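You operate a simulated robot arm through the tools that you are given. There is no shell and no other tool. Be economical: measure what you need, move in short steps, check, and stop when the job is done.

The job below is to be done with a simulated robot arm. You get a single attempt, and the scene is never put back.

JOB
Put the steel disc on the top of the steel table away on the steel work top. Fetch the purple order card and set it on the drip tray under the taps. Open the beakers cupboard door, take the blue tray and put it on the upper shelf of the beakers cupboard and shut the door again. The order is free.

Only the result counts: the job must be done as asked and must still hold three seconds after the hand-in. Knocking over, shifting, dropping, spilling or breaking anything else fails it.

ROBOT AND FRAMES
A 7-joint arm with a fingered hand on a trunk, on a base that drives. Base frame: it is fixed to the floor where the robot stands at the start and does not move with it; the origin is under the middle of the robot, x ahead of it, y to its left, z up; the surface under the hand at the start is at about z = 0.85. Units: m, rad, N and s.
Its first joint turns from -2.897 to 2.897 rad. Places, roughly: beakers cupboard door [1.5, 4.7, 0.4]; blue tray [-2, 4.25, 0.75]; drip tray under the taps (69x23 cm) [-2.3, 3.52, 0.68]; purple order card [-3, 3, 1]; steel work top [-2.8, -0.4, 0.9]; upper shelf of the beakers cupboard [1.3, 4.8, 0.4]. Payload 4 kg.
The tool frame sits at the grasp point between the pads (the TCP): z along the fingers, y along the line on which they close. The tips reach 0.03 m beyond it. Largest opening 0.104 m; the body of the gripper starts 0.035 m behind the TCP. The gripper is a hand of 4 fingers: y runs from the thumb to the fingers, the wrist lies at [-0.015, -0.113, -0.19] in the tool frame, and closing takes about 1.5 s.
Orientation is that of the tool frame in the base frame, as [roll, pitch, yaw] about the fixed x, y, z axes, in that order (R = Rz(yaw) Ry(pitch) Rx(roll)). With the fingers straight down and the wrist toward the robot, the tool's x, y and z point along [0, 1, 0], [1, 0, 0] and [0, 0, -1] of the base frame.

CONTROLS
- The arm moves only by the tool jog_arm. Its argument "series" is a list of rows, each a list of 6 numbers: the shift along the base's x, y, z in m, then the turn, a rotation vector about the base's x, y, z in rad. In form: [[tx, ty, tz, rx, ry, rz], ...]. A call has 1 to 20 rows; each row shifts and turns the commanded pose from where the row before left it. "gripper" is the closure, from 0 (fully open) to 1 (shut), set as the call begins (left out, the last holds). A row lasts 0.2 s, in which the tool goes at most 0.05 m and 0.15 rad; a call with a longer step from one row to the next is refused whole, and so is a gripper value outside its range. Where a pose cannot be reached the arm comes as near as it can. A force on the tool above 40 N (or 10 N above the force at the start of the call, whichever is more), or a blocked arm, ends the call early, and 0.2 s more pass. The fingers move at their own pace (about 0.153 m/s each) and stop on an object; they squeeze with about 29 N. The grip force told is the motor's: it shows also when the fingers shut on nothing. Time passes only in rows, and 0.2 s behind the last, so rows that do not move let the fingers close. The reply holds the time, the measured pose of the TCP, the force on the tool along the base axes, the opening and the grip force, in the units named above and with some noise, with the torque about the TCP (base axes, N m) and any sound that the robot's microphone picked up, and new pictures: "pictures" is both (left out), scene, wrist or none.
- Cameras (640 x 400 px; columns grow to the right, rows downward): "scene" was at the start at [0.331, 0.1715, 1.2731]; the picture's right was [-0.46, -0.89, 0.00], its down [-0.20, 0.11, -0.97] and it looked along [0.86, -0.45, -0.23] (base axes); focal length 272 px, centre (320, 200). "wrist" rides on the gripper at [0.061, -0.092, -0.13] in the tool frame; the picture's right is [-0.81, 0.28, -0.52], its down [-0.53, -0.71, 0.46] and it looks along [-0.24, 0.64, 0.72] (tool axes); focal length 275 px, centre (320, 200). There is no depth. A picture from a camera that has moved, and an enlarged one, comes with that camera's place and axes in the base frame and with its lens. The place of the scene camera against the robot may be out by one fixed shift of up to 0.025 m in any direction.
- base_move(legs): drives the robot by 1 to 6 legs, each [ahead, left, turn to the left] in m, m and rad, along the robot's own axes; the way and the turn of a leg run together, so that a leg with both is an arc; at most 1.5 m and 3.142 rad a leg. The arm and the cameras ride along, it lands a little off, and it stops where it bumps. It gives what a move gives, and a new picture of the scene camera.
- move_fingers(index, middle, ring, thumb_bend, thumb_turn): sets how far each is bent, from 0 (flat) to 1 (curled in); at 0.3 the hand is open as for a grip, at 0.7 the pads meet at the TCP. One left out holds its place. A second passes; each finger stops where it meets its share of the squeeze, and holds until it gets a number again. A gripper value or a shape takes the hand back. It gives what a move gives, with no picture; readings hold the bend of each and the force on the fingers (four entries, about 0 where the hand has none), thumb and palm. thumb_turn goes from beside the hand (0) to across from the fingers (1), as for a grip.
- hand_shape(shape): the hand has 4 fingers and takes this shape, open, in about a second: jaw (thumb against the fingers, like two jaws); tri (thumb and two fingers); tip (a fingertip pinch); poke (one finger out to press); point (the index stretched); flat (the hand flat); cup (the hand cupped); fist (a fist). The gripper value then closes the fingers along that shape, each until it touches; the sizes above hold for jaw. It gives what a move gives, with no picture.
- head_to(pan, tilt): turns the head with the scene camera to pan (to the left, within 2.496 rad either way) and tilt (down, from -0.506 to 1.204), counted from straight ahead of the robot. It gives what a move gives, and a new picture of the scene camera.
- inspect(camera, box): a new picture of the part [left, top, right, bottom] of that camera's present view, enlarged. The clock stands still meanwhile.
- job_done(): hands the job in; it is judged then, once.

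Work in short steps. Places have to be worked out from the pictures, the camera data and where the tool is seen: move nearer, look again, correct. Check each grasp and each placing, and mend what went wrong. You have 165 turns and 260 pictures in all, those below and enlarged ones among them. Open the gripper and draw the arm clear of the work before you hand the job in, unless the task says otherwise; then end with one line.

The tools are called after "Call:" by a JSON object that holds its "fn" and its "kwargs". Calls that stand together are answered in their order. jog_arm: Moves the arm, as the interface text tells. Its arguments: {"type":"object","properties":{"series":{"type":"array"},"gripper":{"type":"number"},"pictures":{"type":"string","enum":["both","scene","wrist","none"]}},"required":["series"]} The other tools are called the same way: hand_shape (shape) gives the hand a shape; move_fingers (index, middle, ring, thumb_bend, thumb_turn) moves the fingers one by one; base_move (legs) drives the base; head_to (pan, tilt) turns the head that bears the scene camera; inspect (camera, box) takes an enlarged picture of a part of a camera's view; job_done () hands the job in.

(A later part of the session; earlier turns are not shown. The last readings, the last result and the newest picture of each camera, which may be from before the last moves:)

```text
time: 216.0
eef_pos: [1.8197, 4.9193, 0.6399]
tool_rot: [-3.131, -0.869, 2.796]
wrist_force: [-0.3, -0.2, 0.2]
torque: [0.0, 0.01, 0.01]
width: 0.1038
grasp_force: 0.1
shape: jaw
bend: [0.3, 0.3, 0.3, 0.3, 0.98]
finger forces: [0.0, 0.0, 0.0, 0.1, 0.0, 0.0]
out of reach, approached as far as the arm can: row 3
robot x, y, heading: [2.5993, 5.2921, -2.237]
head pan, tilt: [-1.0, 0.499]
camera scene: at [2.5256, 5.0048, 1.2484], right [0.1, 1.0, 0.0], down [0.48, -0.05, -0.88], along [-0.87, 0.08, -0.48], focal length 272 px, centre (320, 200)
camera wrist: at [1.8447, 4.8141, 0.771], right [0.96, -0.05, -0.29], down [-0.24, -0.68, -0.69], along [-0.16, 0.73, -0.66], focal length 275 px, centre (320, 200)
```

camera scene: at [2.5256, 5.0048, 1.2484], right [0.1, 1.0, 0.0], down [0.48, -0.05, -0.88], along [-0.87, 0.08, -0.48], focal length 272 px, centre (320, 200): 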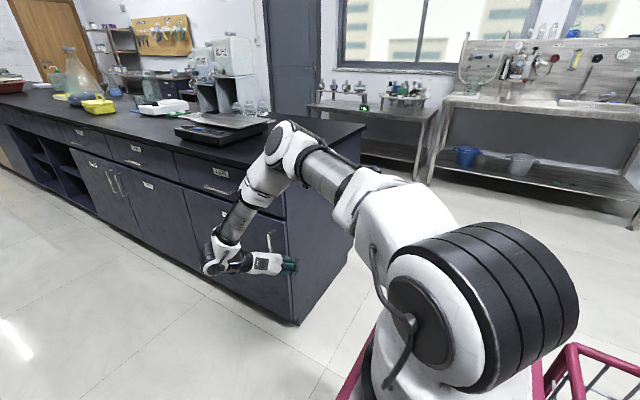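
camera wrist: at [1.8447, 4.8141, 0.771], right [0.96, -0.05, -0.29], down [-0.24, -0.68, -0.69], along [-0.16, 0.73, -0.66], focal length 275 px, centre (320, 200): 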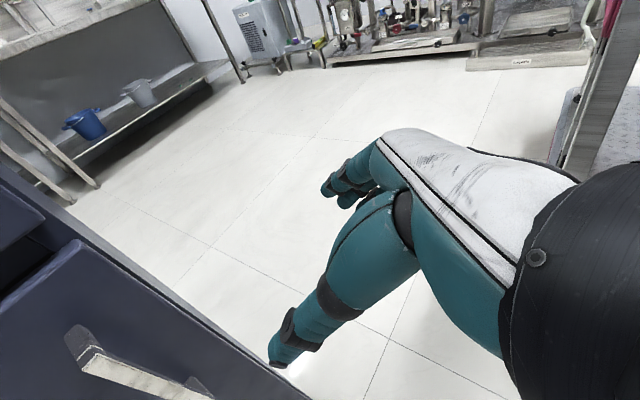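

Bar now fixed at about (1.697, 4.868). I align in front of it and then move in along the hand's heading.

Call:
{"fn": "jog_arm", "kwargs": {"series": [[-0.005, -0.045, -0.01, 0, 0, 0], [-0.005, -0.045, -0.01, 0, 0, 0], [-0.03, 0.011, 0, 0, 0, 0], [-0.03, 0.011, 0, 0, 0, 0], [0, 0, 0, 0, 0, 0]]}}

Call:
{"fn": "inspect", "kwargs": {"camera": "scene", "box": [190, 180, 330, 300]}}

```text
time: 217.2
eef_pos: [1.7654, 4.8697, 0.67]
tool_rot: [-3.127, -0.869, 2.794]
wrist_force: [0.6, 0.1, -0.9]
torque: [-0.02, -0.01, -0.01]
width: 0.1037
grasp_force: 0.1
shape: jaw
bend: [0.3, 0.3, 0.3, 0.3, 0.98]
finger forces: [0.0, 0.0, 0.0, 0.0, 0.1, 0.0]
out of reach, approached as far as the arm can: row 1, 2, 3, 4
robot x, y, heading: [2.5956, 5.2877, -2.24]
head pan, tilt: [-1.0, 0.499]
camera scene: at [2.5256, 5.0048, 1.2484], right [0.1, 1.0, 0.0], down [0.48, -0.05, -0.88], along [-0.87, 0.08, -0.48], focal length 272 px, centre (320, 200)
camera wrist: at [1.792, 4.7643, 0.8022], right [0.96, -0.05, -0.29], down [-0.24, -0.68, -0.69], along [-0.16, 0.73, -0.66], focal length 275 px, centre (320, 200)
```

scene: 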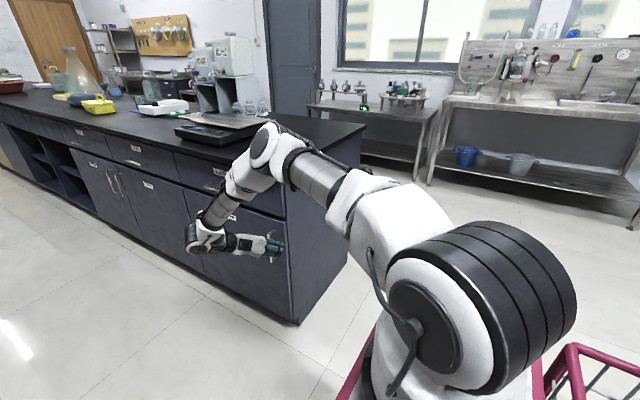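
wrist: 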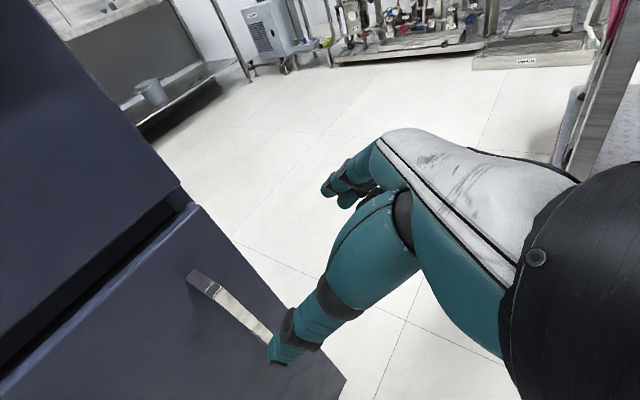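

```text
3.33 times, centred on (260, 240) of scene
camera zoom: at [2.5256, 5.0048, 1.2484], right [0.1, 1.0, 0.0], down [0.48, -0.05, -0.88], along [-0.87, 0.08, -0.48], focal length 908 px, centre (520, 67)
```

zoom: 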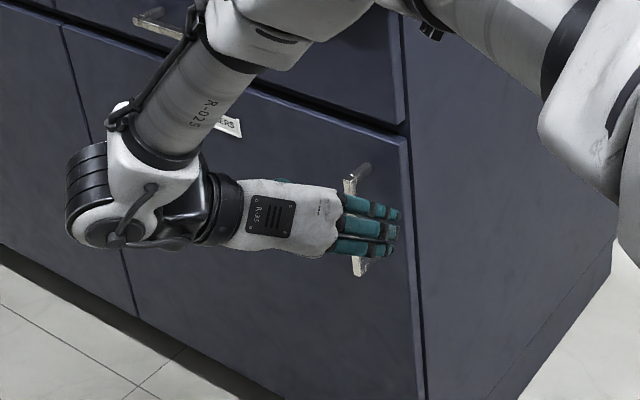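

The arm is at full stretch here, so I pull the hand back from the door and bring the base 0.2 m closer.

Call:
{"fn": "jog_arm", "kwargs": {"series": [[0.03, -0.02, 0, 0, 0, 0], [0.03, -0.02, 0, 0, 0, 0], [0.03, 0.0, 0, 0, 0, 0], [0.03, 0.03, 0, 0, 0, 0], [0.03, 0.035, 0, 0, 0, 0], [0, 0, 0, 0, 0, 0]], "pictures": "none"}}

Call:
{"fn": "base_move", "kwargs": {"legs": [[0.2, 0, 0]]}}

Call:
{"fn": "jog_arm", "kwargs": {"series": [[0.01, 0.015, -0.02, 0, 0, 0], [0.01, 0.015, -0.02, 0, 0, 0], [0, 0, 0, 0, 0, 0]]}}

```text
time: 218.6
eef_pos: [1.9153, 4.8947, 0.6725]
tool_rot: [-3.131, -0.871, 2.794]
wrist_force: [-0.1, -0.3, 1.0]
torque: [-0.01, 0.02, 0.0]
width: 0.1041
grasp_force: 0.1
shape: jaw
bend: [0.3, 0.3, 0.3, 0.3, 0.98]
finger forces: [0.1, 0.0, 0.1, 0.0, 0.0, 0.0]
robot x, y, heading: [2.5968, 5.2957, -2.24]
head pan, tilt: [-1.0, 0.499]
```

```text
time: 220.2
eef_pos: [1.7915, 4.7308, 0.6708]
tool_rot: [-3.131, -0.869, 2.799]
wrist_force: [0.4, -0.2, 0.5]
torque: [-0.01, 0.01, 0.02]
width: 0.1043
grasp_force: 0.1
shape: jaw
bend: [0.3, 0.3, 0.3, 0.3, 0.98]
finger forces: [0.0, 0.0, 0.0, 0.0, 0.1, 0.0]
robot x, y, heading: [2.4732, 5.1334, -2.23]
head pan, tilt: [-1.0, 0.499]
camera scene: at [2.4017, 4.844, 1.2484], right [0.09, 1.0, 0.0], down [0.48, -0.04, -0.88], along [-0.87, 0.08, -0.48], focal length 272 px, centre (320, 200)
```

scene: 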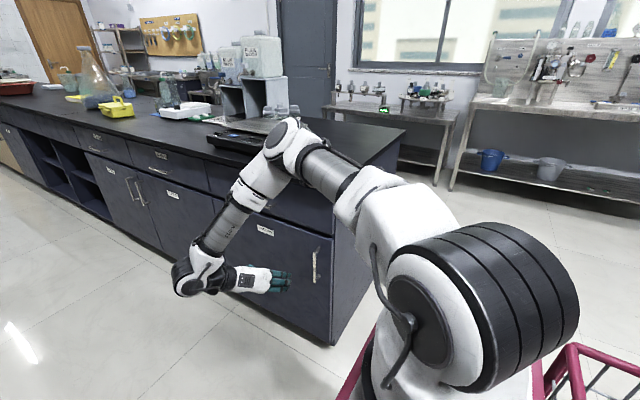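

```text
time: 221.0
eef_pos: [1.8136, 4.7612, 0.6318]
tool_rot: [-3.131, -0.871, 2.8]
wrist_force: [-0.8, 0.1, 0.1]
torque: [0.0, 0.02, -0.01]
width: 0.104
grasp_force: 0.1
shape: jaw
bend: [0.3, 0.3, 0.3, 0.3, 0.98]
finger forces: [0.0, 0.0, 0.1, 0.0, 0.1, 0.1]
robot x, y, heading: [2.4777, 5.134, -2.232]
head pan, tilt: [-1.0, 0.499]
camera scene: at [2.4017, 4.844, 1.2484], right [0.09, 1.0, 0.0], down [0.48, -0.04, -0.88], along [-0.87, 0.08, -0.48], focal length 272 px, centre (320, 200)
camera wrist: at [1.8401, 4.6555, 0.7633], right [0.96, -0.04, -0.29], down [-0.24, -0.68, -0.7], along [-0.17, 0.73, -0.66], focal length 275 px, centre (320, 200)
```

scene: 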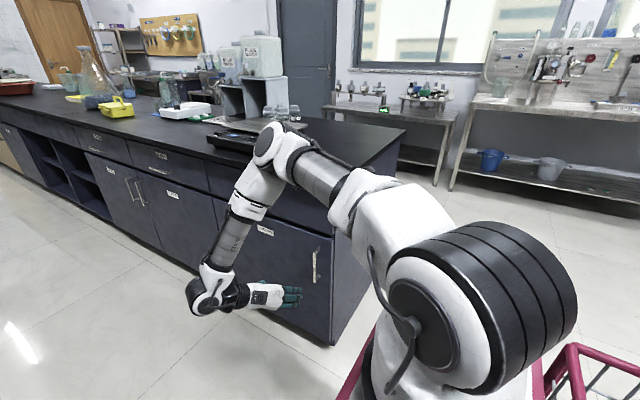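
wrist: 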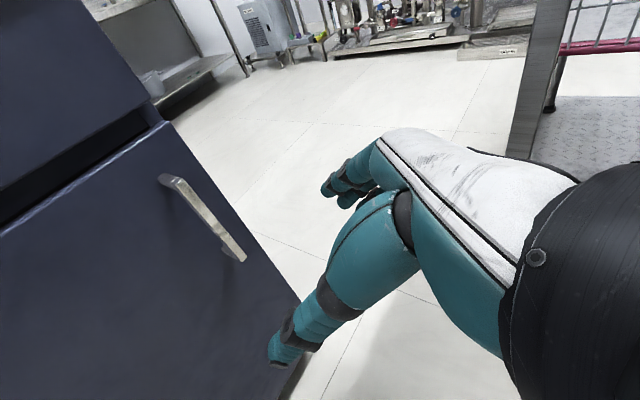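

Now reachable. I align and advance partway, rechecking the bar's place between thumb and fingers.

Call:
{"fn": "jog_arm", "kwargs": {"series": [[-0.008, 0.026, -0.01, 0, 0, 0], [-0.008, 0.027, -0.01, 0, 0, 0], [-0.028, 0.01, 0, 0, 0, 0], [-0.028, 0.01, 0, 0, 0, 0], [-0.019, 0.007, 0, 0, 0, 0], [0, 0, 0, 0, 0, 0]]}}

Call:
{"fn": "inspect", "kwargs": {"camera": "scene", "box": [220, 210, 360, 330]}}

```text
time: 222.4
eef_pos: [1.7235, 4.8409, 0.6258]
tool_rot: [-3.13, -0.871, 2.799]
wrist_force: [0.4, -1.1, 0.6]
torque: [-0.01, 0.0, -0.02]
width: 0.104
grasp_force: 0.0
shape: jaw
bend: [0.3, 0.3, 0.3, 0.3, 0.98]
finger forces: [0.1, 0.0, 0.1, 0.0, 0.0, 0.0]
out of reach, approached as far as the arm can: row 1, 2
robot x, y, heading: [2.4765, 5.1333, -2.236]
head pan, tilt: [-1.0, 0.499]
camera scene: at [2.4017, 4.8441, 1.2484], right [0.09, 1.0, 0.0], down [0.48, -0.04, -0.88], along [-0.87, 0.08, -0.48], focal length 272 px, centre (320, 200)
camera wrist: at [1.7502, 4.7345, 0.7575], right [0.96, -0.04, -0.29], down [-0.24, -0.68, -0.7], along [-0.17, 0.73, -0.66], focal length 275 px, centre (320, 200)
```

scene: 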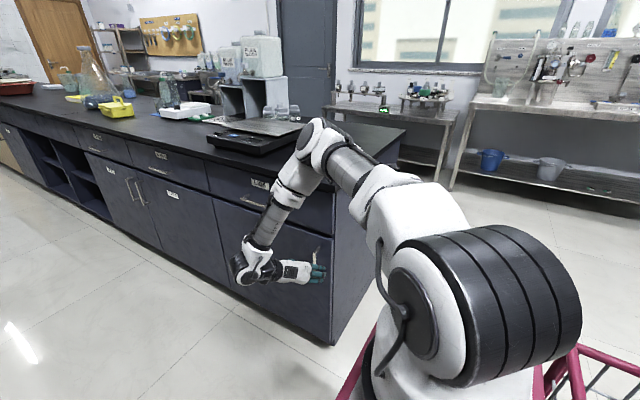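
wrist: 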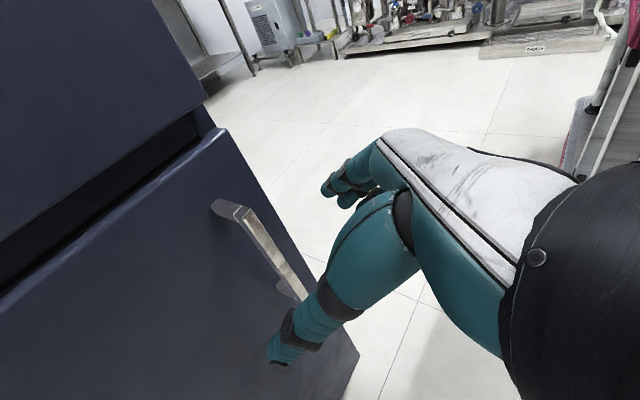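

```text
3.33 times, centred on (290, 270) of scene
camera zoom: at [2.4017, 4.8441, 1.2484], right [0.09, 1.0, 0.0], down [0.48, -0.04, -0.88], along [-0.87, 0.08, -0.48], focal length 908 px, centre (420, -33)
```

zoom: 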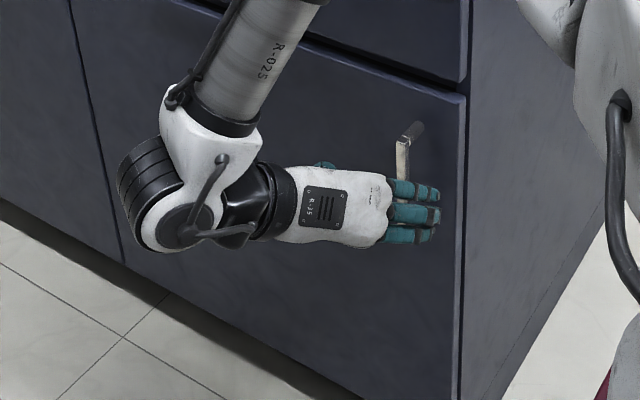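

The bar sits at about (1.679, 4.847); I advance the last 4.5 cm so it lies at the grasp point, then close.

Call:
{"fn": "jog_arm", "kwargs": {"series": [[-0.015, 0.002, 0, 0, 0, 0], [-0.015, 0.002, 0, 0, 0, 0], [-0.012, 0.002, 0, 0, 0, 0], [0, 0, 0, 0, 0, 0]], "pictures": "wrist"}}

Call:
{"fn": "inspect", "kwargs": {"camera": "scene", "box": [250, 220, 350, 310]}}

```text
time: 223.4
eef_pos: [1.6804, 4.8465, 0.6284]
tool_rot: [-3.127, -0.868, 2.798]
wrist_force: [0.3, 0.3, 0.2]
torque: [0.03, 0.01, -0.01]
width: 0.1039
grasp_force: 0.1
shape: jaw
bend: [0.3, 0.3, 0.3, 0.3, 0.98]
finger forces: [0.1, 0.0, 0.1, 0.0, 0.0, 0.1]
out of reach, approached as far as the arm can: row 3
robot x, y, heading: [2.4759, 5.1333, -2.234]
head pan, tilt: [-1.0, 0.499]
camera wrist: at [1.7061, 4.7416, 0.7609], right [0.96, -0.04, -0.29], down [-0.24, -0.68, -0.7], along [-0.17, 0.73, -0.66], focal length 275 px, centre (320, 200)
```

wrist: 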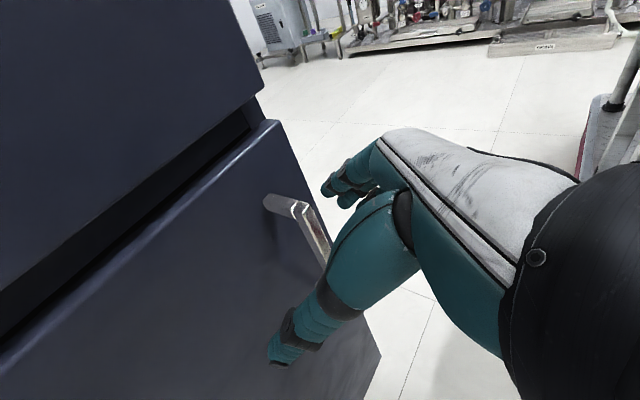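

```text
4.44 times, centred on (300, 265) of scene
camera zoom: at [2.4017, 4.844, 1.2484], right [0.09, 1.0, 0.0], down [0.48, -0.04, -0.88], along [-0.87, 0.08, -0.48], focal length 1211 px, centre (409, -89)
```

zoom: 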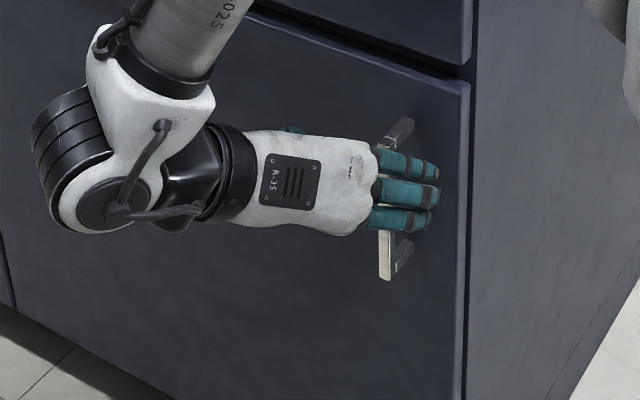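

The bar lies between thumb and fingers. Closing.

Call:
{"fn": "jog_arm", "kwargs": {"series": [[0, 0, 0, 0, 0, 0], [0, 0, 0, 0, 0, 0], [0, 0, 0, 0, 0, 0], [0, 0, 0, 0, 0, 0], [0, 0, 0, 0, 0, 0], [0, 0, 0, 0, 0, 0], [0, 0, 0, 0, 0, 0]], "gripper": 1, "pictures": "wrist"}}

Call:
{"fn": "inspect", "kwargs": {"camera": "scene", "box": [250, 220, 350, 310]}}

```text
time: 225.0
eef_pos: [1.6809, 4.8479, 0.6292]
tool_rot: [-3.131, -0.869, 2.8]
wrist_force: [7.6, 9.6, -1.2]
torque: [0.06, -0.08, -0.32]
width: 0.0003
grasp_force: 29.2
shape: jaw
bend: [0.74, 0.7, 0.67, 0.58, 1.0]
finger forces: [16.9, 0.0, 0.0, 0.0, 0.0, 0.1]
robot x, y, heading: [2.4728, 5.1346, -2.23]
head pan, tilt: [-1.0, 0.499]
camera wrist: at [1.7065, 4.742, 0.7608], right [0.96, -0.04, -0.29], down [-0.24, -0.68, -0.7], along [-0.16, 0.73, -0.66], focal length 275 px, centre (320, 200)
```

wrist: 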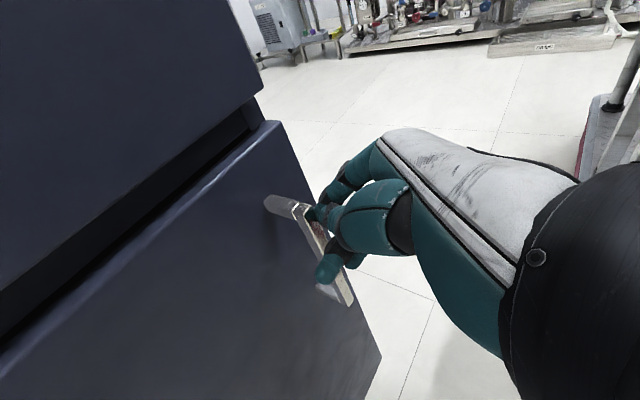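

```text
4.44 times, centred on (300, 265) of scene
camera zoom: at [2.4018, 4.8443, 1.2484], right [0.09, 1.0, 0.0], down [0.48, -0.04, -0.88], along [-0.87, 0.08, -0.48], focal length 1211 px, centre (409, -89)
```

zoom: 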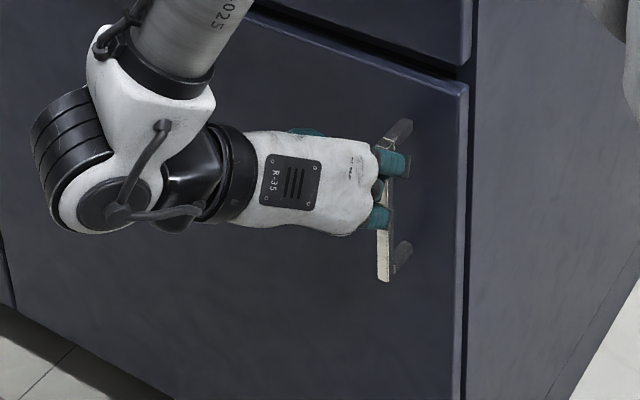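

Contact on the index finger; I try a gentle pull straight out from the door to see if the grip holds.

Call:
{"fn": "jog_arm", "kwargs": {"series": [[0.012, -0.009, 0, 0, 0, 0], [0.012, -0.009, 0, 0, 0, 0], [0.012, -0.009, 0, 0, 0, 0], [0, 0, 0, 0, 0, 0]]}}

Call:
{"fn": "inspect", "kwargs": {"camera": "scene", "box": [250, 220, 350, 310]}}

```text
time: 226.0
eef_pos: [1.7159, 4.819, 0.6285]
tool_rot: [-3.131, -0.87, 2.801]
wrist_force: [2.1, 3.7, -2.2]
torque: [-0.02, -0.07, -0.1]
width: 0.0
grasp_force: 29.0
shape: jaw
bend: [0.75, 0.7, 0.67, 0.58, 1.0]
finger forces: [0.0, 0.0, 0.0, 0.0, 0.0, 0.0]
robot x, y, heading: [2.4731, 5.1374, -2.232]
head pan, tilt: [-1.0, 0.499]
camera scene: at [2.4016, 4.844, 1.2484], right [0.09, 1.0, 0.0], down [0.48, -0.04, -0.88], along [-0.87, 0.08, -0.48], focal length 272 px, centre (320, 200)
camera wrist: at [1.7423, 4.7131, 0.7608], right [0.96, -0.04, -0.29], down [-0.24, -0.68, -0.7], along [-0.17, 0.73, -0.66], focal length 275 px, centre (320, 200)
```

scene: 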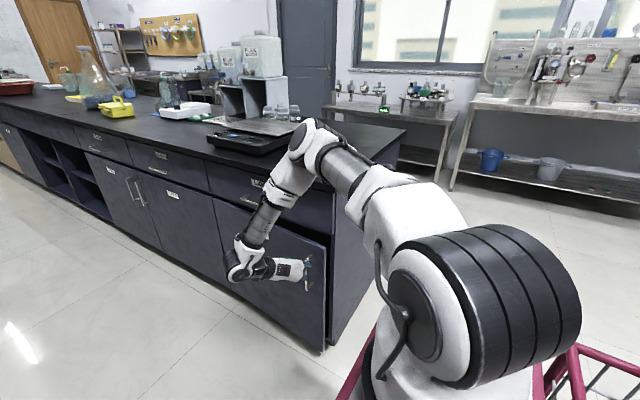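
wrist: 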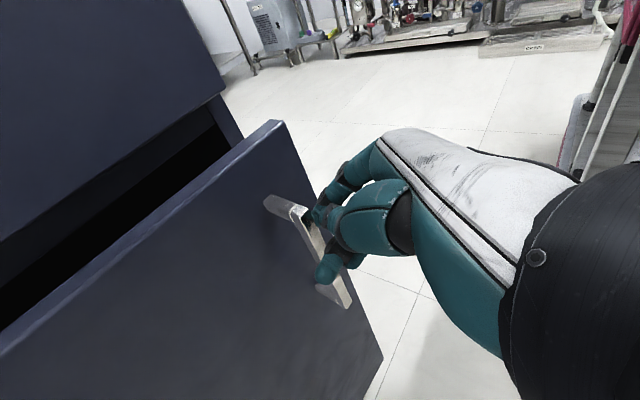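

```text
4.44 times, centred on (300, 265) of scene
camera zoom: at [2.4016, 4.844, 1.2484], right [0.09, 1.0, 0.0], down [0.48, -0.04, -0.88], along [-0.87, 0.08, -0.48], focal length 1211 px, centre (409, -89)
```

zoom: 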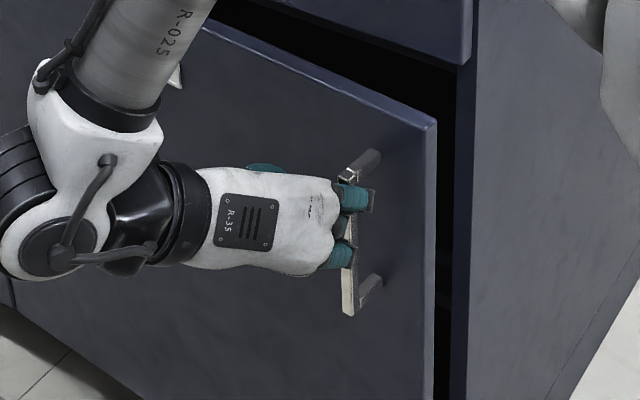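

The door is opening. I continue the pull along its arc.

Call:
{"fn": "jog_arm", "kwargs": {"series": [[0.018, -0.019, 0, 0, 0, 0], [0.018, -0.019, 0, 0, 0, 0], [0.016, -0.021, 0, 0, 0, 0], [0.016, -0.021, 0, 0, 0, 0], [0.0135, -0.0225, 0, 0, 0, 0], [0.0135, -0.0225, 0, 0, 0, 0], [0.011, -0.0235, 0, 0, 0, 0], [0.011, -0.0235, 0, 0, 0, 0], [0, 0, 0, 0, 0, 0]]}}

```text
time: 228.0
eef_pos: [1.8325, 4.6493, 0.6385]
tool_rot: [-3.131, -0.869, 2.8]
wrist_force: [-0.8, 0.8, -0.5]
torque: [0.01, 0.03, -0.02]
width: 0.0001
grasp_force: 28.6
shape: jaw
bend: [0.75, 0.7, 0.67, 0.58, 1.0]
finger forces: [0.0, 0.0, 0.0, 0.1, 0.1, 0.1]
out of reach, approached as far as the arm can: row 8
robot x, y, heading: [2.4762, 5.1351, -2.229]
head pan, tilt: [-1.0, 0.499]
camera scene: at [2.4017, 4.844, 1.2483], right [0.09, 1.0, 0.0], down [0.48, -0.04, -0.88], along [-0.87, 0.08, -0.48], focal length 272 px, centre (320, 200)
camera wrist: at [1.8594, 4.5441, 0.7696], right [0.96, -0.04, -0.29], down [-0.24, -0.68, -0.7], along [-0.17, 0.73, -0.66], focal length 275 px, centre (320, 200)
```

scene: 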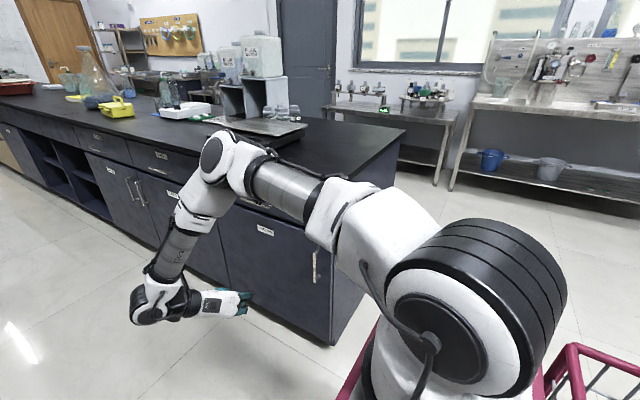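
wrist: 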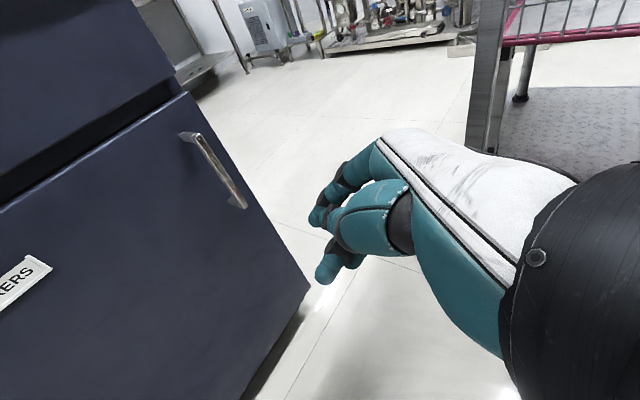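

It slipped: the bar is actually ~2.5 cm deeper, at (1.667, 4.860). I open, bring the base slightly closer, and re-approach deeper.

Call:
{"fn": "base_move", "kwargs": {"legs": [[0.08, 0, 0]]}}

Call:
{"fn": "jog_arm", "kwargs": {"series": [[0.0, 0.0393, -0.006, 0, 0, 0], [0.0, 0.0393, -0.006, 0, 0, 0], [0.0, 0.0393, -0.006, 0, 0, 0], [0.0, 0.0393, -0.006, 0, 0, 0], [0.0, 0.0393, -0.006, 0, 0, 0], [-0.01, 0.038, -0.006, 0, 0, 0], [0, 0, 0, 0, 0, 0]], "gripper": 0, "pictures": "wrist"}}

```text
time: 229.1
eef_pos: [1.7821, 4.5875, 0.6379]
tool_rot: [-3.131, -0.87, 2.8]
wrist_force: [0.6, -0.1, -1.5]
torque: [0.05, -0.01, 0.0]
width: 0.0001
grasp_force: 28.8
shape: jaw
bend: [0.75, 0.7, 0.67, 0.58, 1.0]
finger forces: [0.0, 0.0, 0.0, 0.0, 0.0, 0.0]
robot x, y, heading: [2.4301, 5.0717, -2.237]
head pan, tilt: [-1.0, 0.499]
camera scene: at [2.3518, 4.7805, 1.2484], right [0.09, 1.0, 0.0], down [0.48, -0.04, -0.88], along [-0.87, 0.08, -0.48], focal length 272 px, centre (320, 200)
```

scene: 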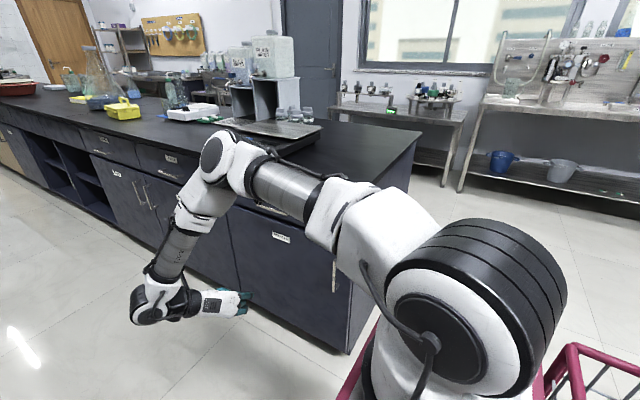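

```text
time: 230.7
eef_pos: [1.7707, 4.8167, 0.631]
tool_rot: [-3.127, -0.869, 2.797]
wrist_force: [0.4, -0.1, 0.7]
torque: [0.02, 0.01, -0.02]
width: 0.1037
grasp_force: 0.1
shape: jaw
bend: [0.3, 0.3, 0.3, 0.3, 0.98]
finger forces: [0.0, 0.0, 0.0, 0.0, 0.0, 0.1]
out of reach, approached as far as the arm can: row 3, 4, 5, 6
robot x, y, heading: [2.4252, 5.0677, -2.234]
head pan, tilt: [-1.0, 0.499]
camera wrist: at [1.7963, 4.7119, 0.7632], right [0.96, -0.04, -0.29], down [-0.24, -0.68, -0.69], along [-0.16, 0.73, -0.66], focal length 275 px, centre (320, 200)
```

wrist: 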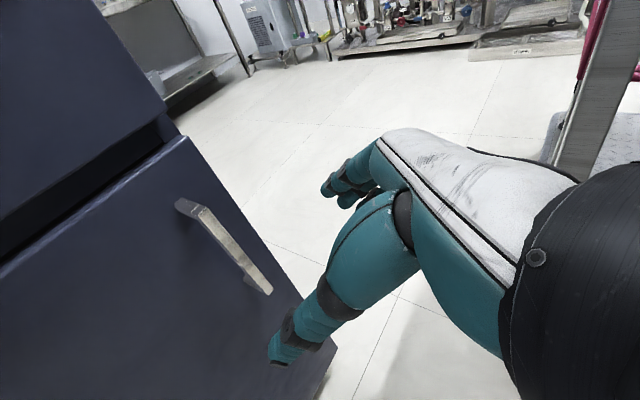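

Aligned; moving in to the deeper grasp point and closing.

Call:
{"fn": "jog_arm", "kwargs": {"series": [[-0.027, 0.011, 0, 0, 0, 0], [-0.027, 0.011, 0, 0, 0, 0], [-0.027, 0.011, 0, 0, 0, 0], [-0.014, 0.006, 0, 0, 0, 0], [-0.011, 0.004, 0, 0, 0, 0], [0, 0, 0, 0, 0, 0]], "pictures": "wrist"}}

Call:
{"fn": "jog_arm", "kwargs": {"series": [[0, 0, 0, 0, 0, 0], [0, 0, 0, 0, 0, 0], [0, 0, 0, 0, 0, 0], [0, 0, 0, 0, 0, 0], [0, 0, 0, 0, 0, 0], [0, 0, 0, 0, 0, 0], [0, 0, 0, 0, 0, 0]], "gripper": 1, "pictures": "wrist"}}

```text
time: 232.1
eef_pos: [1.6627, 4.8617, 0.629]
tool_rot: [-3.131, -0.869, 2.8]
wrist_force: [0.2, -0.9, 0.3]
torque: [0.03, 0.0, 0.01]
width: 0.104
grasp_force: 0.1
shape: jaw
bend: [0.3, 0.3, 0.3, 0.3, 0.98]
finger forces: [0.1, 0.0, 0.1, 0.0, 0.0, 0.0]
robot x, y, heading: [2.4245, 5.0727, -2.229]
head pan, tilt: [-1.0, 0.499]
camera wrist: at [1.6893, 4.7566, 0.7601], right [0.96, -0.04, -0.29], down [-0.24, -0.68, -0.7], along [-0.16, 0.73, -0.66], focal length 275 px, centre (320, 200)
```

wrist: 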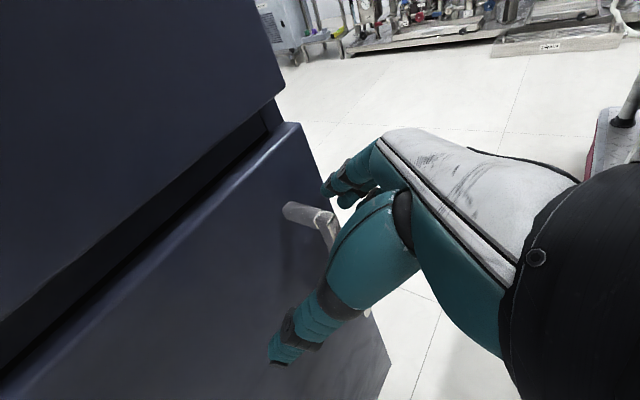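

```text
time: 233.7
eef_pos: [1.6621, 4.8629, 0.6275]
tool_rot: [-3.129, -0.868, 2.8]
wrist_force: [1.1, 3.0, -10.5]
torque: [-0.09, -0.13, -0.06]
width: 0.0092
grasp_force: 29.2
shape: jaw
bend: [0.75, 0.51, 0.52, 0.48, 1.0]
finger forces: [14.4, 7.0, 4.1, 0.0, 23.2, 0.1]
robot x, y, heading: [2.4249, 5.0704, -2.237]
head pan, tilt: [-1.0, 0.499]
camera wrist: at [1.6894, 4.7566, 0.7598], right [0.96, -0.04, -0.29], down [-0.24, -0.68, -0.7], along [-0.16, 0.73, -0.66], focal length 275 px, centre (320, 200)
```

wrist: 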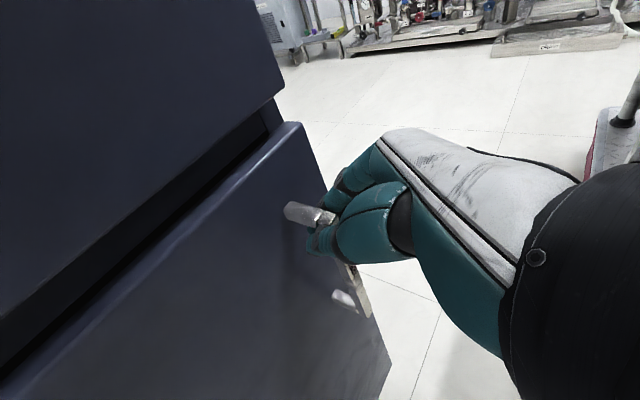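

A firm grip now (9 mm bar, 23 N at the thumb). I pull along the door's arc, turning the hand with it.

Call:
{"fn": "jog_arm", "kwargs": {"series": [[0.02, -0.0172, 0, 0, 0, -0.04], [0.02, -0.0172, 0, 0, 0, -0.045], [0.018, -0.019, 0, 0, 0, -0.05], [0.018, -0.019, 0, 0, 0, -0.05], [0.016, -0.021, 0, 0, 0, -0.05], [0.016, -0.021, 0, 0, 0, -0.05], [0, 0, 0, 0, 0, 0]]}}

```text
time: 235.3
eef_pos: [1.7712, 4.7478, 0.6298]
tool_rot: [-3.128, -0.872, 2.515]
wrist_force: [-27.3, -17.8, -20.0]
torque: [-0.45, 0.05, 0.32]
width: 0.0056
grasp_force: 29.7
shape: jaw
bend: [0.74, 0.56, 0.57, 0.44, 1.0]
finger forces: [16.0, 2.6, 0.0, 0.0, 39.4, 0.0]
robot x, y, heading: [2.425, 5.0691, -2.23]
head pan, tilt: [-1.0, 0.499]
camera scene: at [2.3505, 4.7799, 1.2481], right [0.09, 1.0, 0.0], down [0.48, -0.04, -0.88], along [-0.87, 0.08, -0.48], focal length 272 px, centre (320, 200)
camera wrist: at [1.7673, 4.6389, 0.7616], right [0.91, -0.31, -0.29], down [-0.42, -0.58, -0.69], along [0.05, 0.75, -0.66], focal length 275 px, centre (320, 200)
```

scene: 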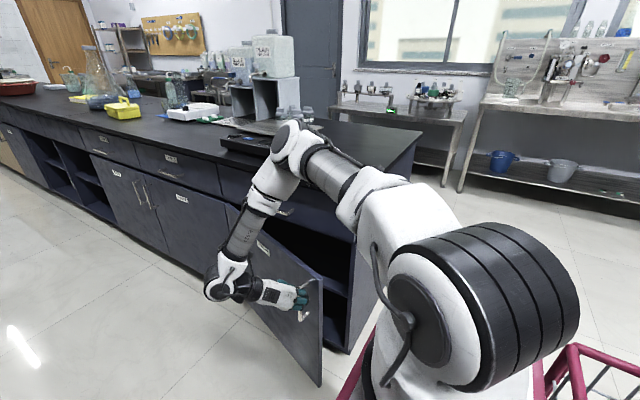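
wrist: 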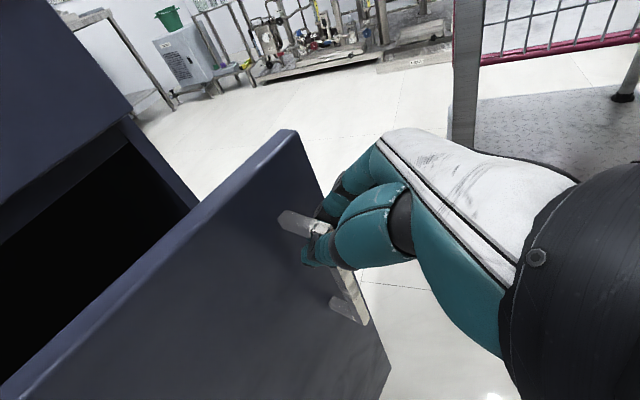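

The door is about 20° open; the reading shows I'm pulling slightly outward of the arc, so I ease toward the hinge and continue.

Call:
{"fn": "jog_arm", "kwargs": {"series": [[-0.007, -0.0095, -0.004, 0, 0, 0], [0.011, -0.0206, 0, 0, 0, -0.05], [0.011, -0.0206, 0, 0, 0, -0.05], [0.009, -0.0218, 0, 0, 0, -0.05], [0.009, -0.0218, 0, 0, 0, -0.05], [0, 0, 0, 0, 0, 0]]}}

```text
time: 236.4
eef_pos: [1.8036, 4.6702, 0.6305]
tool_rot: [-3.132, -0.858, 2.347]
wrist_force: [-0.7, 1.0, -28.3]
torque: [-0.52, 0.05, -0.09]
width: 0.009
grasp_force: 28.8
shape: jaw
bend: [0.74, 0.52, 0.51, 0.47, 1.0]
finger forces: [25.7, 8.1, 4.3, 0.0, 24.6, 0.0]
out of reach, approached as far as the arm can: row 3, 4, 5
robot x, y, heading: [2.4229, 5.0663, -2.234]
head pan, tilt: [-1.0, 0.499]
stopped in row 5: the force on the tool passed its limit at 52 N (the readings are from after the stop); the commanded pose is now the measured one
camera scene: at [2.3512, 4.7802, 1.2482], right [0.09, 1.0, 0.0], down [0.48, -0.04, -0.88], along [-0.87, 0.08, -0.48], focal length 272 px, centre (320, 200)
camera wrist: at [1.7793, 4.5635, 0.763], right [0.84, -0.46, -0.28], down [-0.51, -0.51, -0.7], along [0.18, 0.73, -0.66], focal length 275 px, centre (320, 200)
```

scene: 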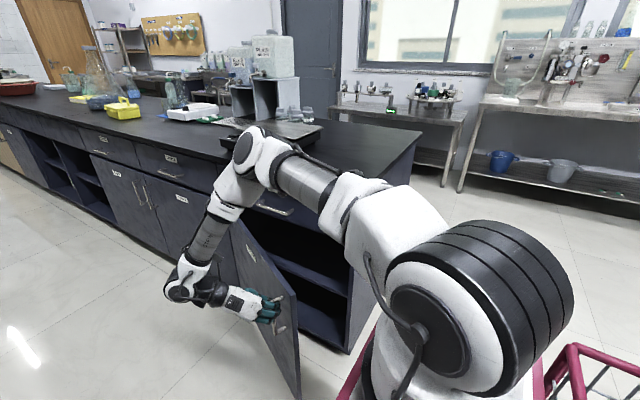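
wrist: 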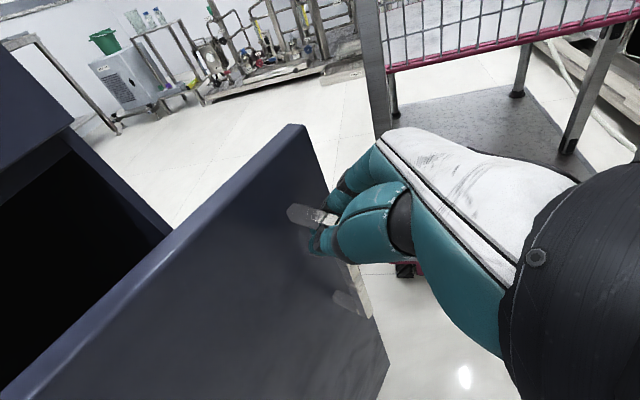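

The door is about 35° open and the arm near its limit. I release the bar and watch whether the door stays.

Call:
{"fn": "jog_arm", "kwargs": {"series": [[0, 0, 0, 0, 0, 0], [0, 0, 0, 0, 0, 0], [0, 0, 0, 0, 0, 0], [0, 0, 0, 0, 0, 0], [0, 0, 0, 0, 0, 0]], "gripper": 0}}

```text
time: 237.6
eef_pos: [1.803, 4.6684, 0.6322]
tool_rot: [-3.128, -0.862, 2.344]
wrist_force: [0.1, 0.5, 0.1]
torque: [0.0, 0.01, -0.02]
width: 0.1036
grasp_force: 0.0
shape: jaw
bend: [0.3, 0.3, 0.3, 0.3, 0.98]
finger forces: [0.1, 0.0, 0.1, 0.2, 0.0, 0.0]
robot x, y, heading: [2.4224, 5.0711, -2.236]
head pan, tilt: [-1.0, 0.499]
camera scene: at [2.3519, 4.7806, 1.2484], right [0.09, 1.0, 0.0], down [0.48, -0.04, -0.88], along [-0.87, 0.08, -0.48], focal length 272 px, centre (320, 200)
camera wrist: at [1.7794, 4.5628, 0.7654], right [0.84, -0.46, -0.28], down [-0.51, -0.51, -0.69], along [0.18, 0.73, -0.66], focal length 275 px, centre (320, 200)
```

scene: 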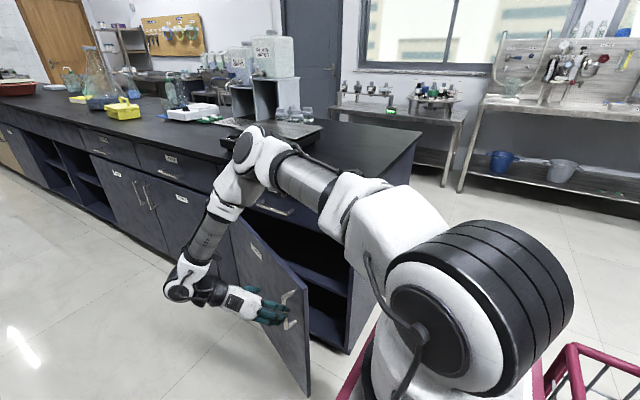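
wrist: 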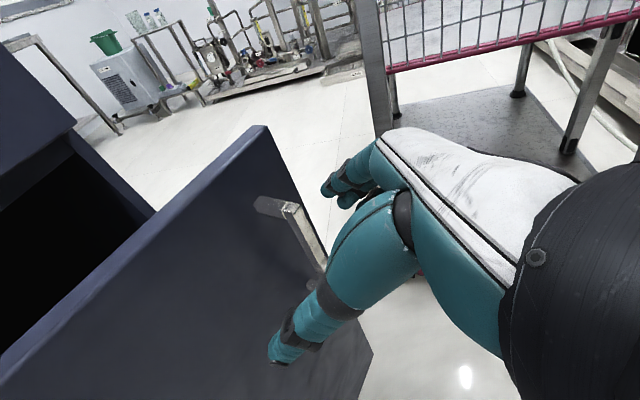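

The door holds roughly in place. I back the hand off the handle, rise, and bring it back to the fingers-down pose.

Call:
{"fn": "jog_arm", "kwargs": {"series": [[0.03, -0.031, 0, 0, 0, 0], [0.03, -0.031, 0, 0, 0, 0], [0.02, -0.02, 0.03, 0, 0, 0], [0, 0, 0.045, 0, 0, 0], [0, 0, 0.045, 0, 0, 0], [0, 0, 0.045, 0, 0, 0], [0, 0, 0.045, 0, 0, 0], [0, 0, 0.045, 0, 0, 0], [0, 0, 0.045, 0, 0, 0], [0, 0, 0, 0, 0, 0]], "pictures": "none"}}

Call:
{"fn": "jog_arm", "kwargs": {"series": [[0, 0, 0, 0.0756, -0.0774, 0.0934], [0, 0, 0, 0.0756, -0.0774, 0.0934], [0, 0, 0, 0.0756, -0.0774, 0.0934], [0, 0, 0, 0.0756, -0.0774, 0.0934], [0, 0, 0, 0.0756, -0.0774, 0.0934], [0, 0, 0, 0.0756, -0.0774, 0.0934], [0, 0, 0, 0.0756, -0.0774, 0.0934], [0, 0, 0, 0.0756, -0.0774, 0.0934], [0, 0, 0, 0.0756, -0.0774, 0.0934], [0, 0, 0, 0.0756, -0.0774, 0.0934], [0, 0, 0, 0.0756, -0.0774, 0.0934], [0, 0, 0, -0.1027, -0.1006, 0], [0, 0, 0, -0.1027, -0.1006, 0], [0, 0, 0, -0.1027, -0.1006, 0], [0, 0, 0, -0.1027, -0.1006, 0], [0, 0, 0, -0.1027, -0.1006, 0], [0, 0, 0, -0.1027, -0.1006, 0], [0, 0, 0, 0, 0, 0]]}}

```text
time: 239.8
eef_pos: [1.881, 4.5927, 0.9436]
tool_rot: [-3.126, -0.863, 2.342]
wrist_force: [0.2, 0.4, 0.7]
torque: [0.0, 0.01, -0.01]
width: 0.104
grasp_force: 0.0
shape: jaw
bend: [0.3, 0.3, 0.3, 0.3, 0.98]
finger forces: [0.0, 0.0, 0.1, 0.0, 0.0, 0.0]
out of reach, approached as far as the arm can: row 1, 2
robot x, y, heading: [2.427, 5.0701, -2.234]
head pan, tilt: [-1.0, 0.499]
```

```text
time: 243.6
eef_pos: [1.8613, 4.671, 0.9304]
tool_rot: [-3.124, -0.001, -2.366]
wrist_force: [0.0, 1.3, -0.2]
torque: [0.0, -0.01, -0.01]
width: 0.1038
grasp_force: 0.0
shape: jaw
bend: [0.3, 0.3, 0.3, 0.3, 0.98]
finger forces: [0.0, 0.0, 0.0, 0.0, 0.0, 0.1]
out of reach, approached as far as the arm can: row 3, 4, 5, 6, 7, 8, 9
robot x, y, heading: [2.4215, 5.066, -2.231]
head pan, tilt: [-1.0, 0.499]
camera scene: at [2.3519, 4.7806, 1.2484], right [0.09, 1.0, 0.0], down [0.48, -0.04, -0.88], along [-0.87, 0.08, -0.48], focal length 272 px, centre (320, 200)
camera wrist: at [1.8799, 4.5636, 1.0626], right [0.38, 0.77, 0.51], down [0.88, -0.14, -0.44], along [-0.27, 0.62, -0.74], focal length 275 px, centre (320, 200)
```

scene: 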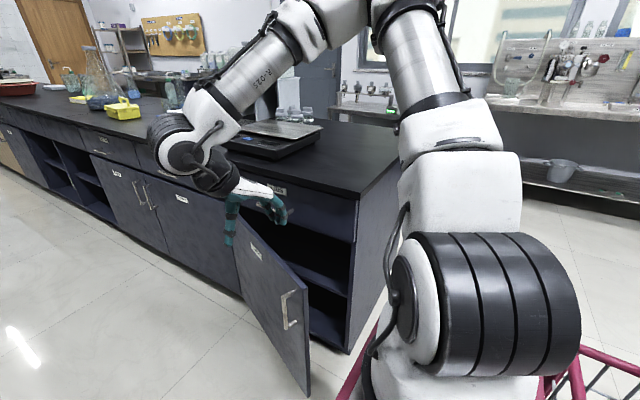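
wrist: 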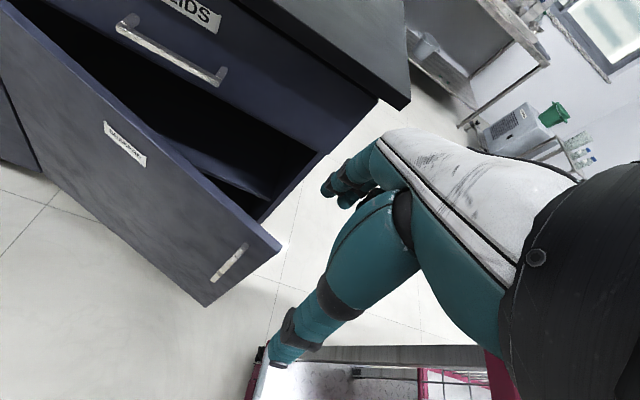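

The door stays open at about 20–25°. I close the hand into a stick, go around its free edge and lower it inside to push the door wider.

Call:
{"fn": "jog_arm", "kwargs": {"series": [[-0.011, 0.035, 0, 0, 0, 0], [-0.011, 0.035, 0, 0, 0, 0], [-0.011, 0.035, 0, 0, 0, 0], [-0.011, 0.035, 0, 0, 0, 0], [-0.011, 0.035, 0, 0, 0, 0], [0, 0, 0, 0, 0, 0]], "gripper": 1}}

```text
time: 245.0
eef_pos: [1.807, 4.8488, 0.9271]
tool_rot: [-3.124, -0.003, -2.367]
wrist_force: [0.1, 0.0, 0.4]
torque: [-0.03, -0.01, 0.02]
width: 0.0
grasp_force: 29.1
shape: jaw
bend: [0.7, 0.7, 0.7, 0.46, 1.0]
finger forces: [0.0, 0.0, 0.1, 0.0, 0.0, 0.0]
robot x, y, heading: [2.4229, 5.0705, -2.237]
head pan, tilt: [-1.0, 0.499]
camera scene: at [2.3519, 4.7806, 1.2484], right [0.09, 1.0, 0.0], down [0.48, -0.04, -0.88], along [-0.87, 0.08, -0.48], focal length 272 px, centre (320, 200)
camera wrist: at [1.8258, 4.7414, 1.0594], right [0.38, 0.77, 0.51], down [0.88, -0.14, -0.45], along [-0.27, 0.62, -0.74], focal length 275 px, centre (320, 200)
```

scene: 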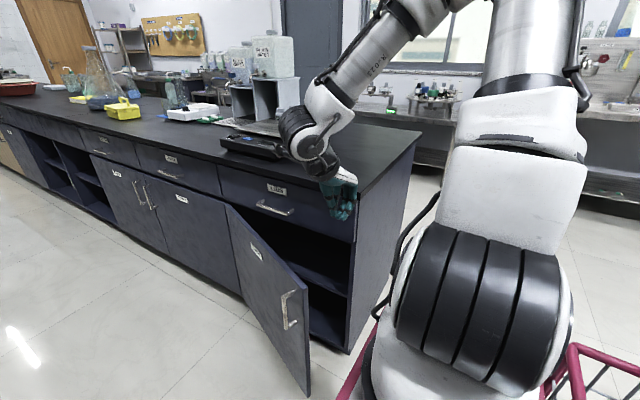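
wrist: 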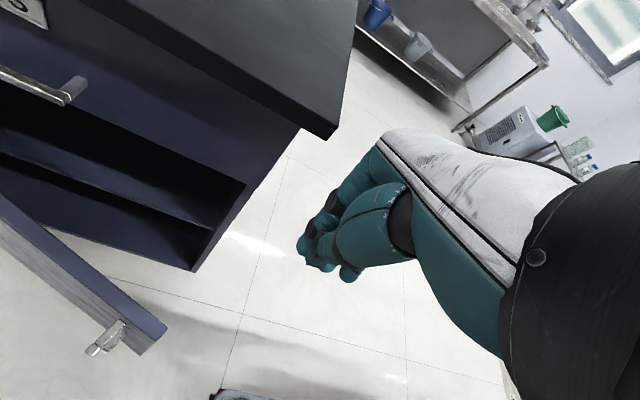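

Clear of the bench and to the right of the door's edge. I lower the hand to z≈0.64.

Call:
{"fn": "jog_arm", "kwargs": {"series": [[0, 0, -0.04, 0, 0, 0], [0, 0, -0.04, 0, 0, 0], [0, 0, -0.04, 0, 0, 0], [0, 0, -0.04, 0, 0, 0], [0, 0, -0.04, 0, 0, 0], [0, 0, -0.04, 0, 0, 0], [0, 0, -0.04, 0, 0, 0], [0, 0, 0, 0, 0, 0]]}}

```text
time: 246.8
eef_pos: [1.8079, 4.8447, 0.6457]
tool_rot: [-3.126, -0.003, -2.366]
wrist_force: [0.6, -0.2, -0.4]
torque: [-0.01, -0.03, -0.04]
width: 0.0003
grasp_force: 28.9
shape: jaw
bend: [0.7, 0.7, 0.7, 0.46, 1.0]
finger forces: [0.0, 0.1, 0.0, 0.0, 0.1, 0.0]
robot x, y, heading: [2.421, 5.0662, -2.232]
head pan, tilt: [-1.0, 0.499]
camera scene: at [2.3519, 4.7806, 1.2484], right [0.09, 1.0, 0.0], down [0.48, -0.04, -0.88], along [-0.87, 0.08, -0.48], focal length 272 px, centre (320, 200)
camera wrist: at [1.8273, 4.7381, 0.7786], right [0.38, 0.77, 0.51], down [0.88, -0.14, -0.45], along [-0.27, 0.62, -0.74], focal length 275 px, centre (320, 200)
```

scene: 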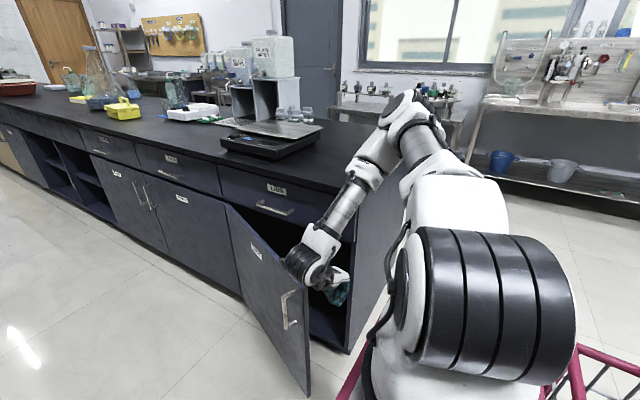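
wrist: 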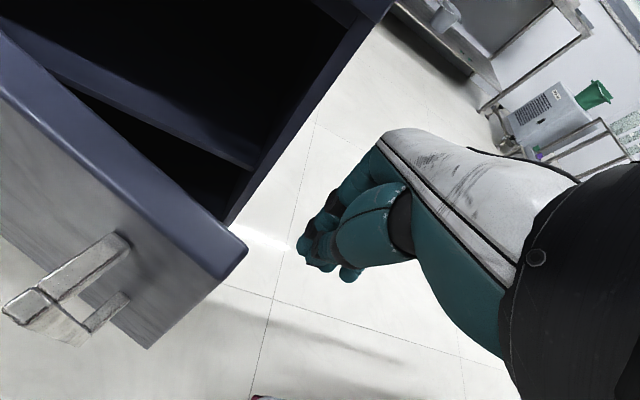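

I raise 4 cm so only the fingers sit behind the door's top edge, then sweep the door open along its arc.

Call:
{"fn": "jog_arm", "kwargs": {"series": [[0, 0, 0.04, 0, 0, 0], [-0.0326, -0.0297, 0, 0, 0, 0], [-0.0326, -0.0297, 0, 0, 0, 0], [-0.0326, -0.0297, 0, 0, 0, 0], [0.0119, -0.0313, 0, 0, 0, 0], [0.0119, -0.0313, 0, 0, 0, 0], [0.0157, -0.0362, 0, 0, 0, 0], [0.0157, -0.0362, 0, 0, 0, 0], [0, 0, 0, 0, 0, 0]]}}

```text
time: 248.8
eef_pos: [1.7648, 4.6216, 0.6901]
tool_rot: [-3.126, -0.003, -2.368]
wrist_force: [0.2, -0.2, -0.1]
torque: [0.0, 0.02, 0.0]
width: 0.0001
grasp_force: 28.7
shape: jaw
bend: [0.7, 0.7, 0.7, 0.47, 1.0]
finger forces: [0.0, 0.0, 0.0, 0.0, 0.1, 0.0]
robot x, y, heading: [2.4231, 5.0691, -2.231]
head pan, tilt: [-1.0, 0.499]
camera scene: at [2.3519, 4.7806, 1.2484], right [0.09, 1.0, 0.0], down [0.48, -0.04, -0.88], along [-0.87, 0.08, -0.48], focal length 272 px, centre (320, 200)
camera wrist: at [1.7831, 4.5145, 0.8226], right [0.38, 0.77, 0.51], down [0.88, -0.14, -0.45], along [-0.27, 0.62, -0.74], focal length 275 px, centre (320, 200)
```

scene: 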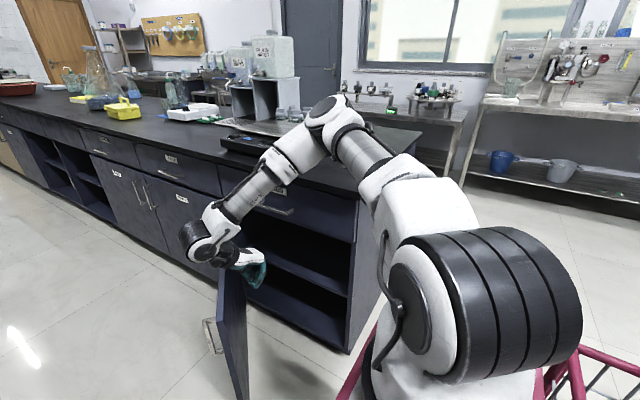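
wrist: 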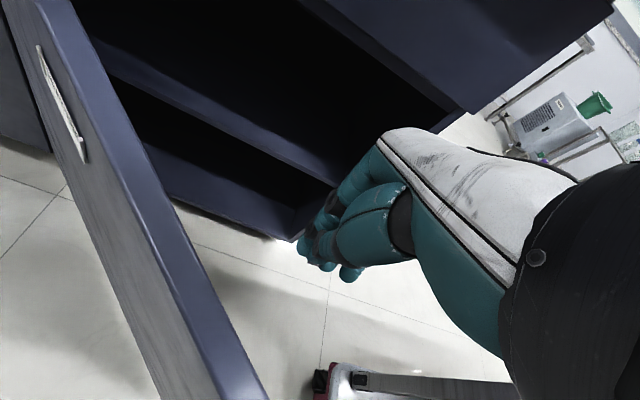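

The door follows, about 40° now. I keep sweeping.

Call:
{"fn": "jog_arm", "kwargs": {"series": [[0.0096, -0.0384, 0, 0, 0, 0], [0.0096, -0.0384, 0, 0, 0, 0], [0.0022, -0.0397, 0, 0, 0, 0], [0.0022, -0.0397, 0, 0, 0, 0], [-0.009, -0.0385, 0, 0, 0, 0], [-0.009, -0.0385, 0, 0, 0, 0], [0, 0, 0, 0, 0, 0]]}}

```text
time: 250.4
eef_pos: [1.7698, 4.3852, 0.6894]
tool_rot: [-3.127, -0.004, -2.366]
wrist_force: [0.4, 0.0, -0.1]
torque: [0.02, -0.02, 0.03]
width: 0.0
grasp_force: 29.3
shape: jaw
bend: [0.7, 0.7, 0.7, 0.47, 1.0]
finger forces: [0.0, 0.0, 0.0, 0.0, 0.0, 0.0]
robot x, y, heading: [2.4267, 5.0693, -2.233]
head pan, tilt: [-1.0, 0.499]
camera scene: at [2.352, 4.7806, 1.2483], right [0.09, 1.0, 0.0], down [0.48, -0.04, -0.88], along [-0.87, 0.08, -0.48], focal length 272 px, centre (320, 200)
camera wrist: at [1.7882, 4.2779, 0.8213], right [0.38, 0.77, 0.51], down [0.88, -0.14, -0.45], along [-0.27, 0.62, -0.74], focal length 275 px, centre (320, 200)
```

scene: 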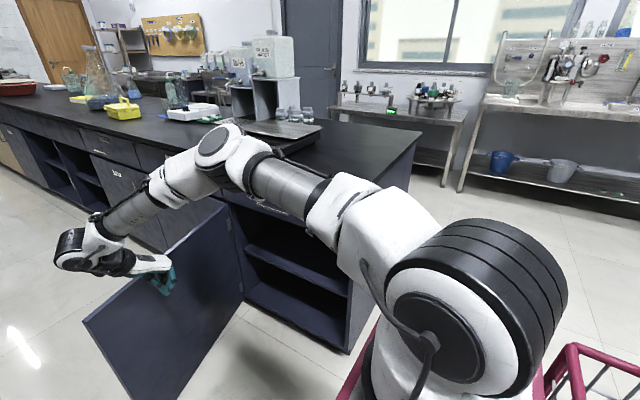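
wrist: 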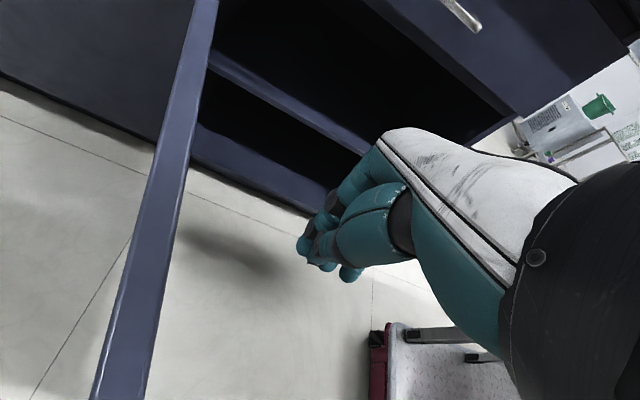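

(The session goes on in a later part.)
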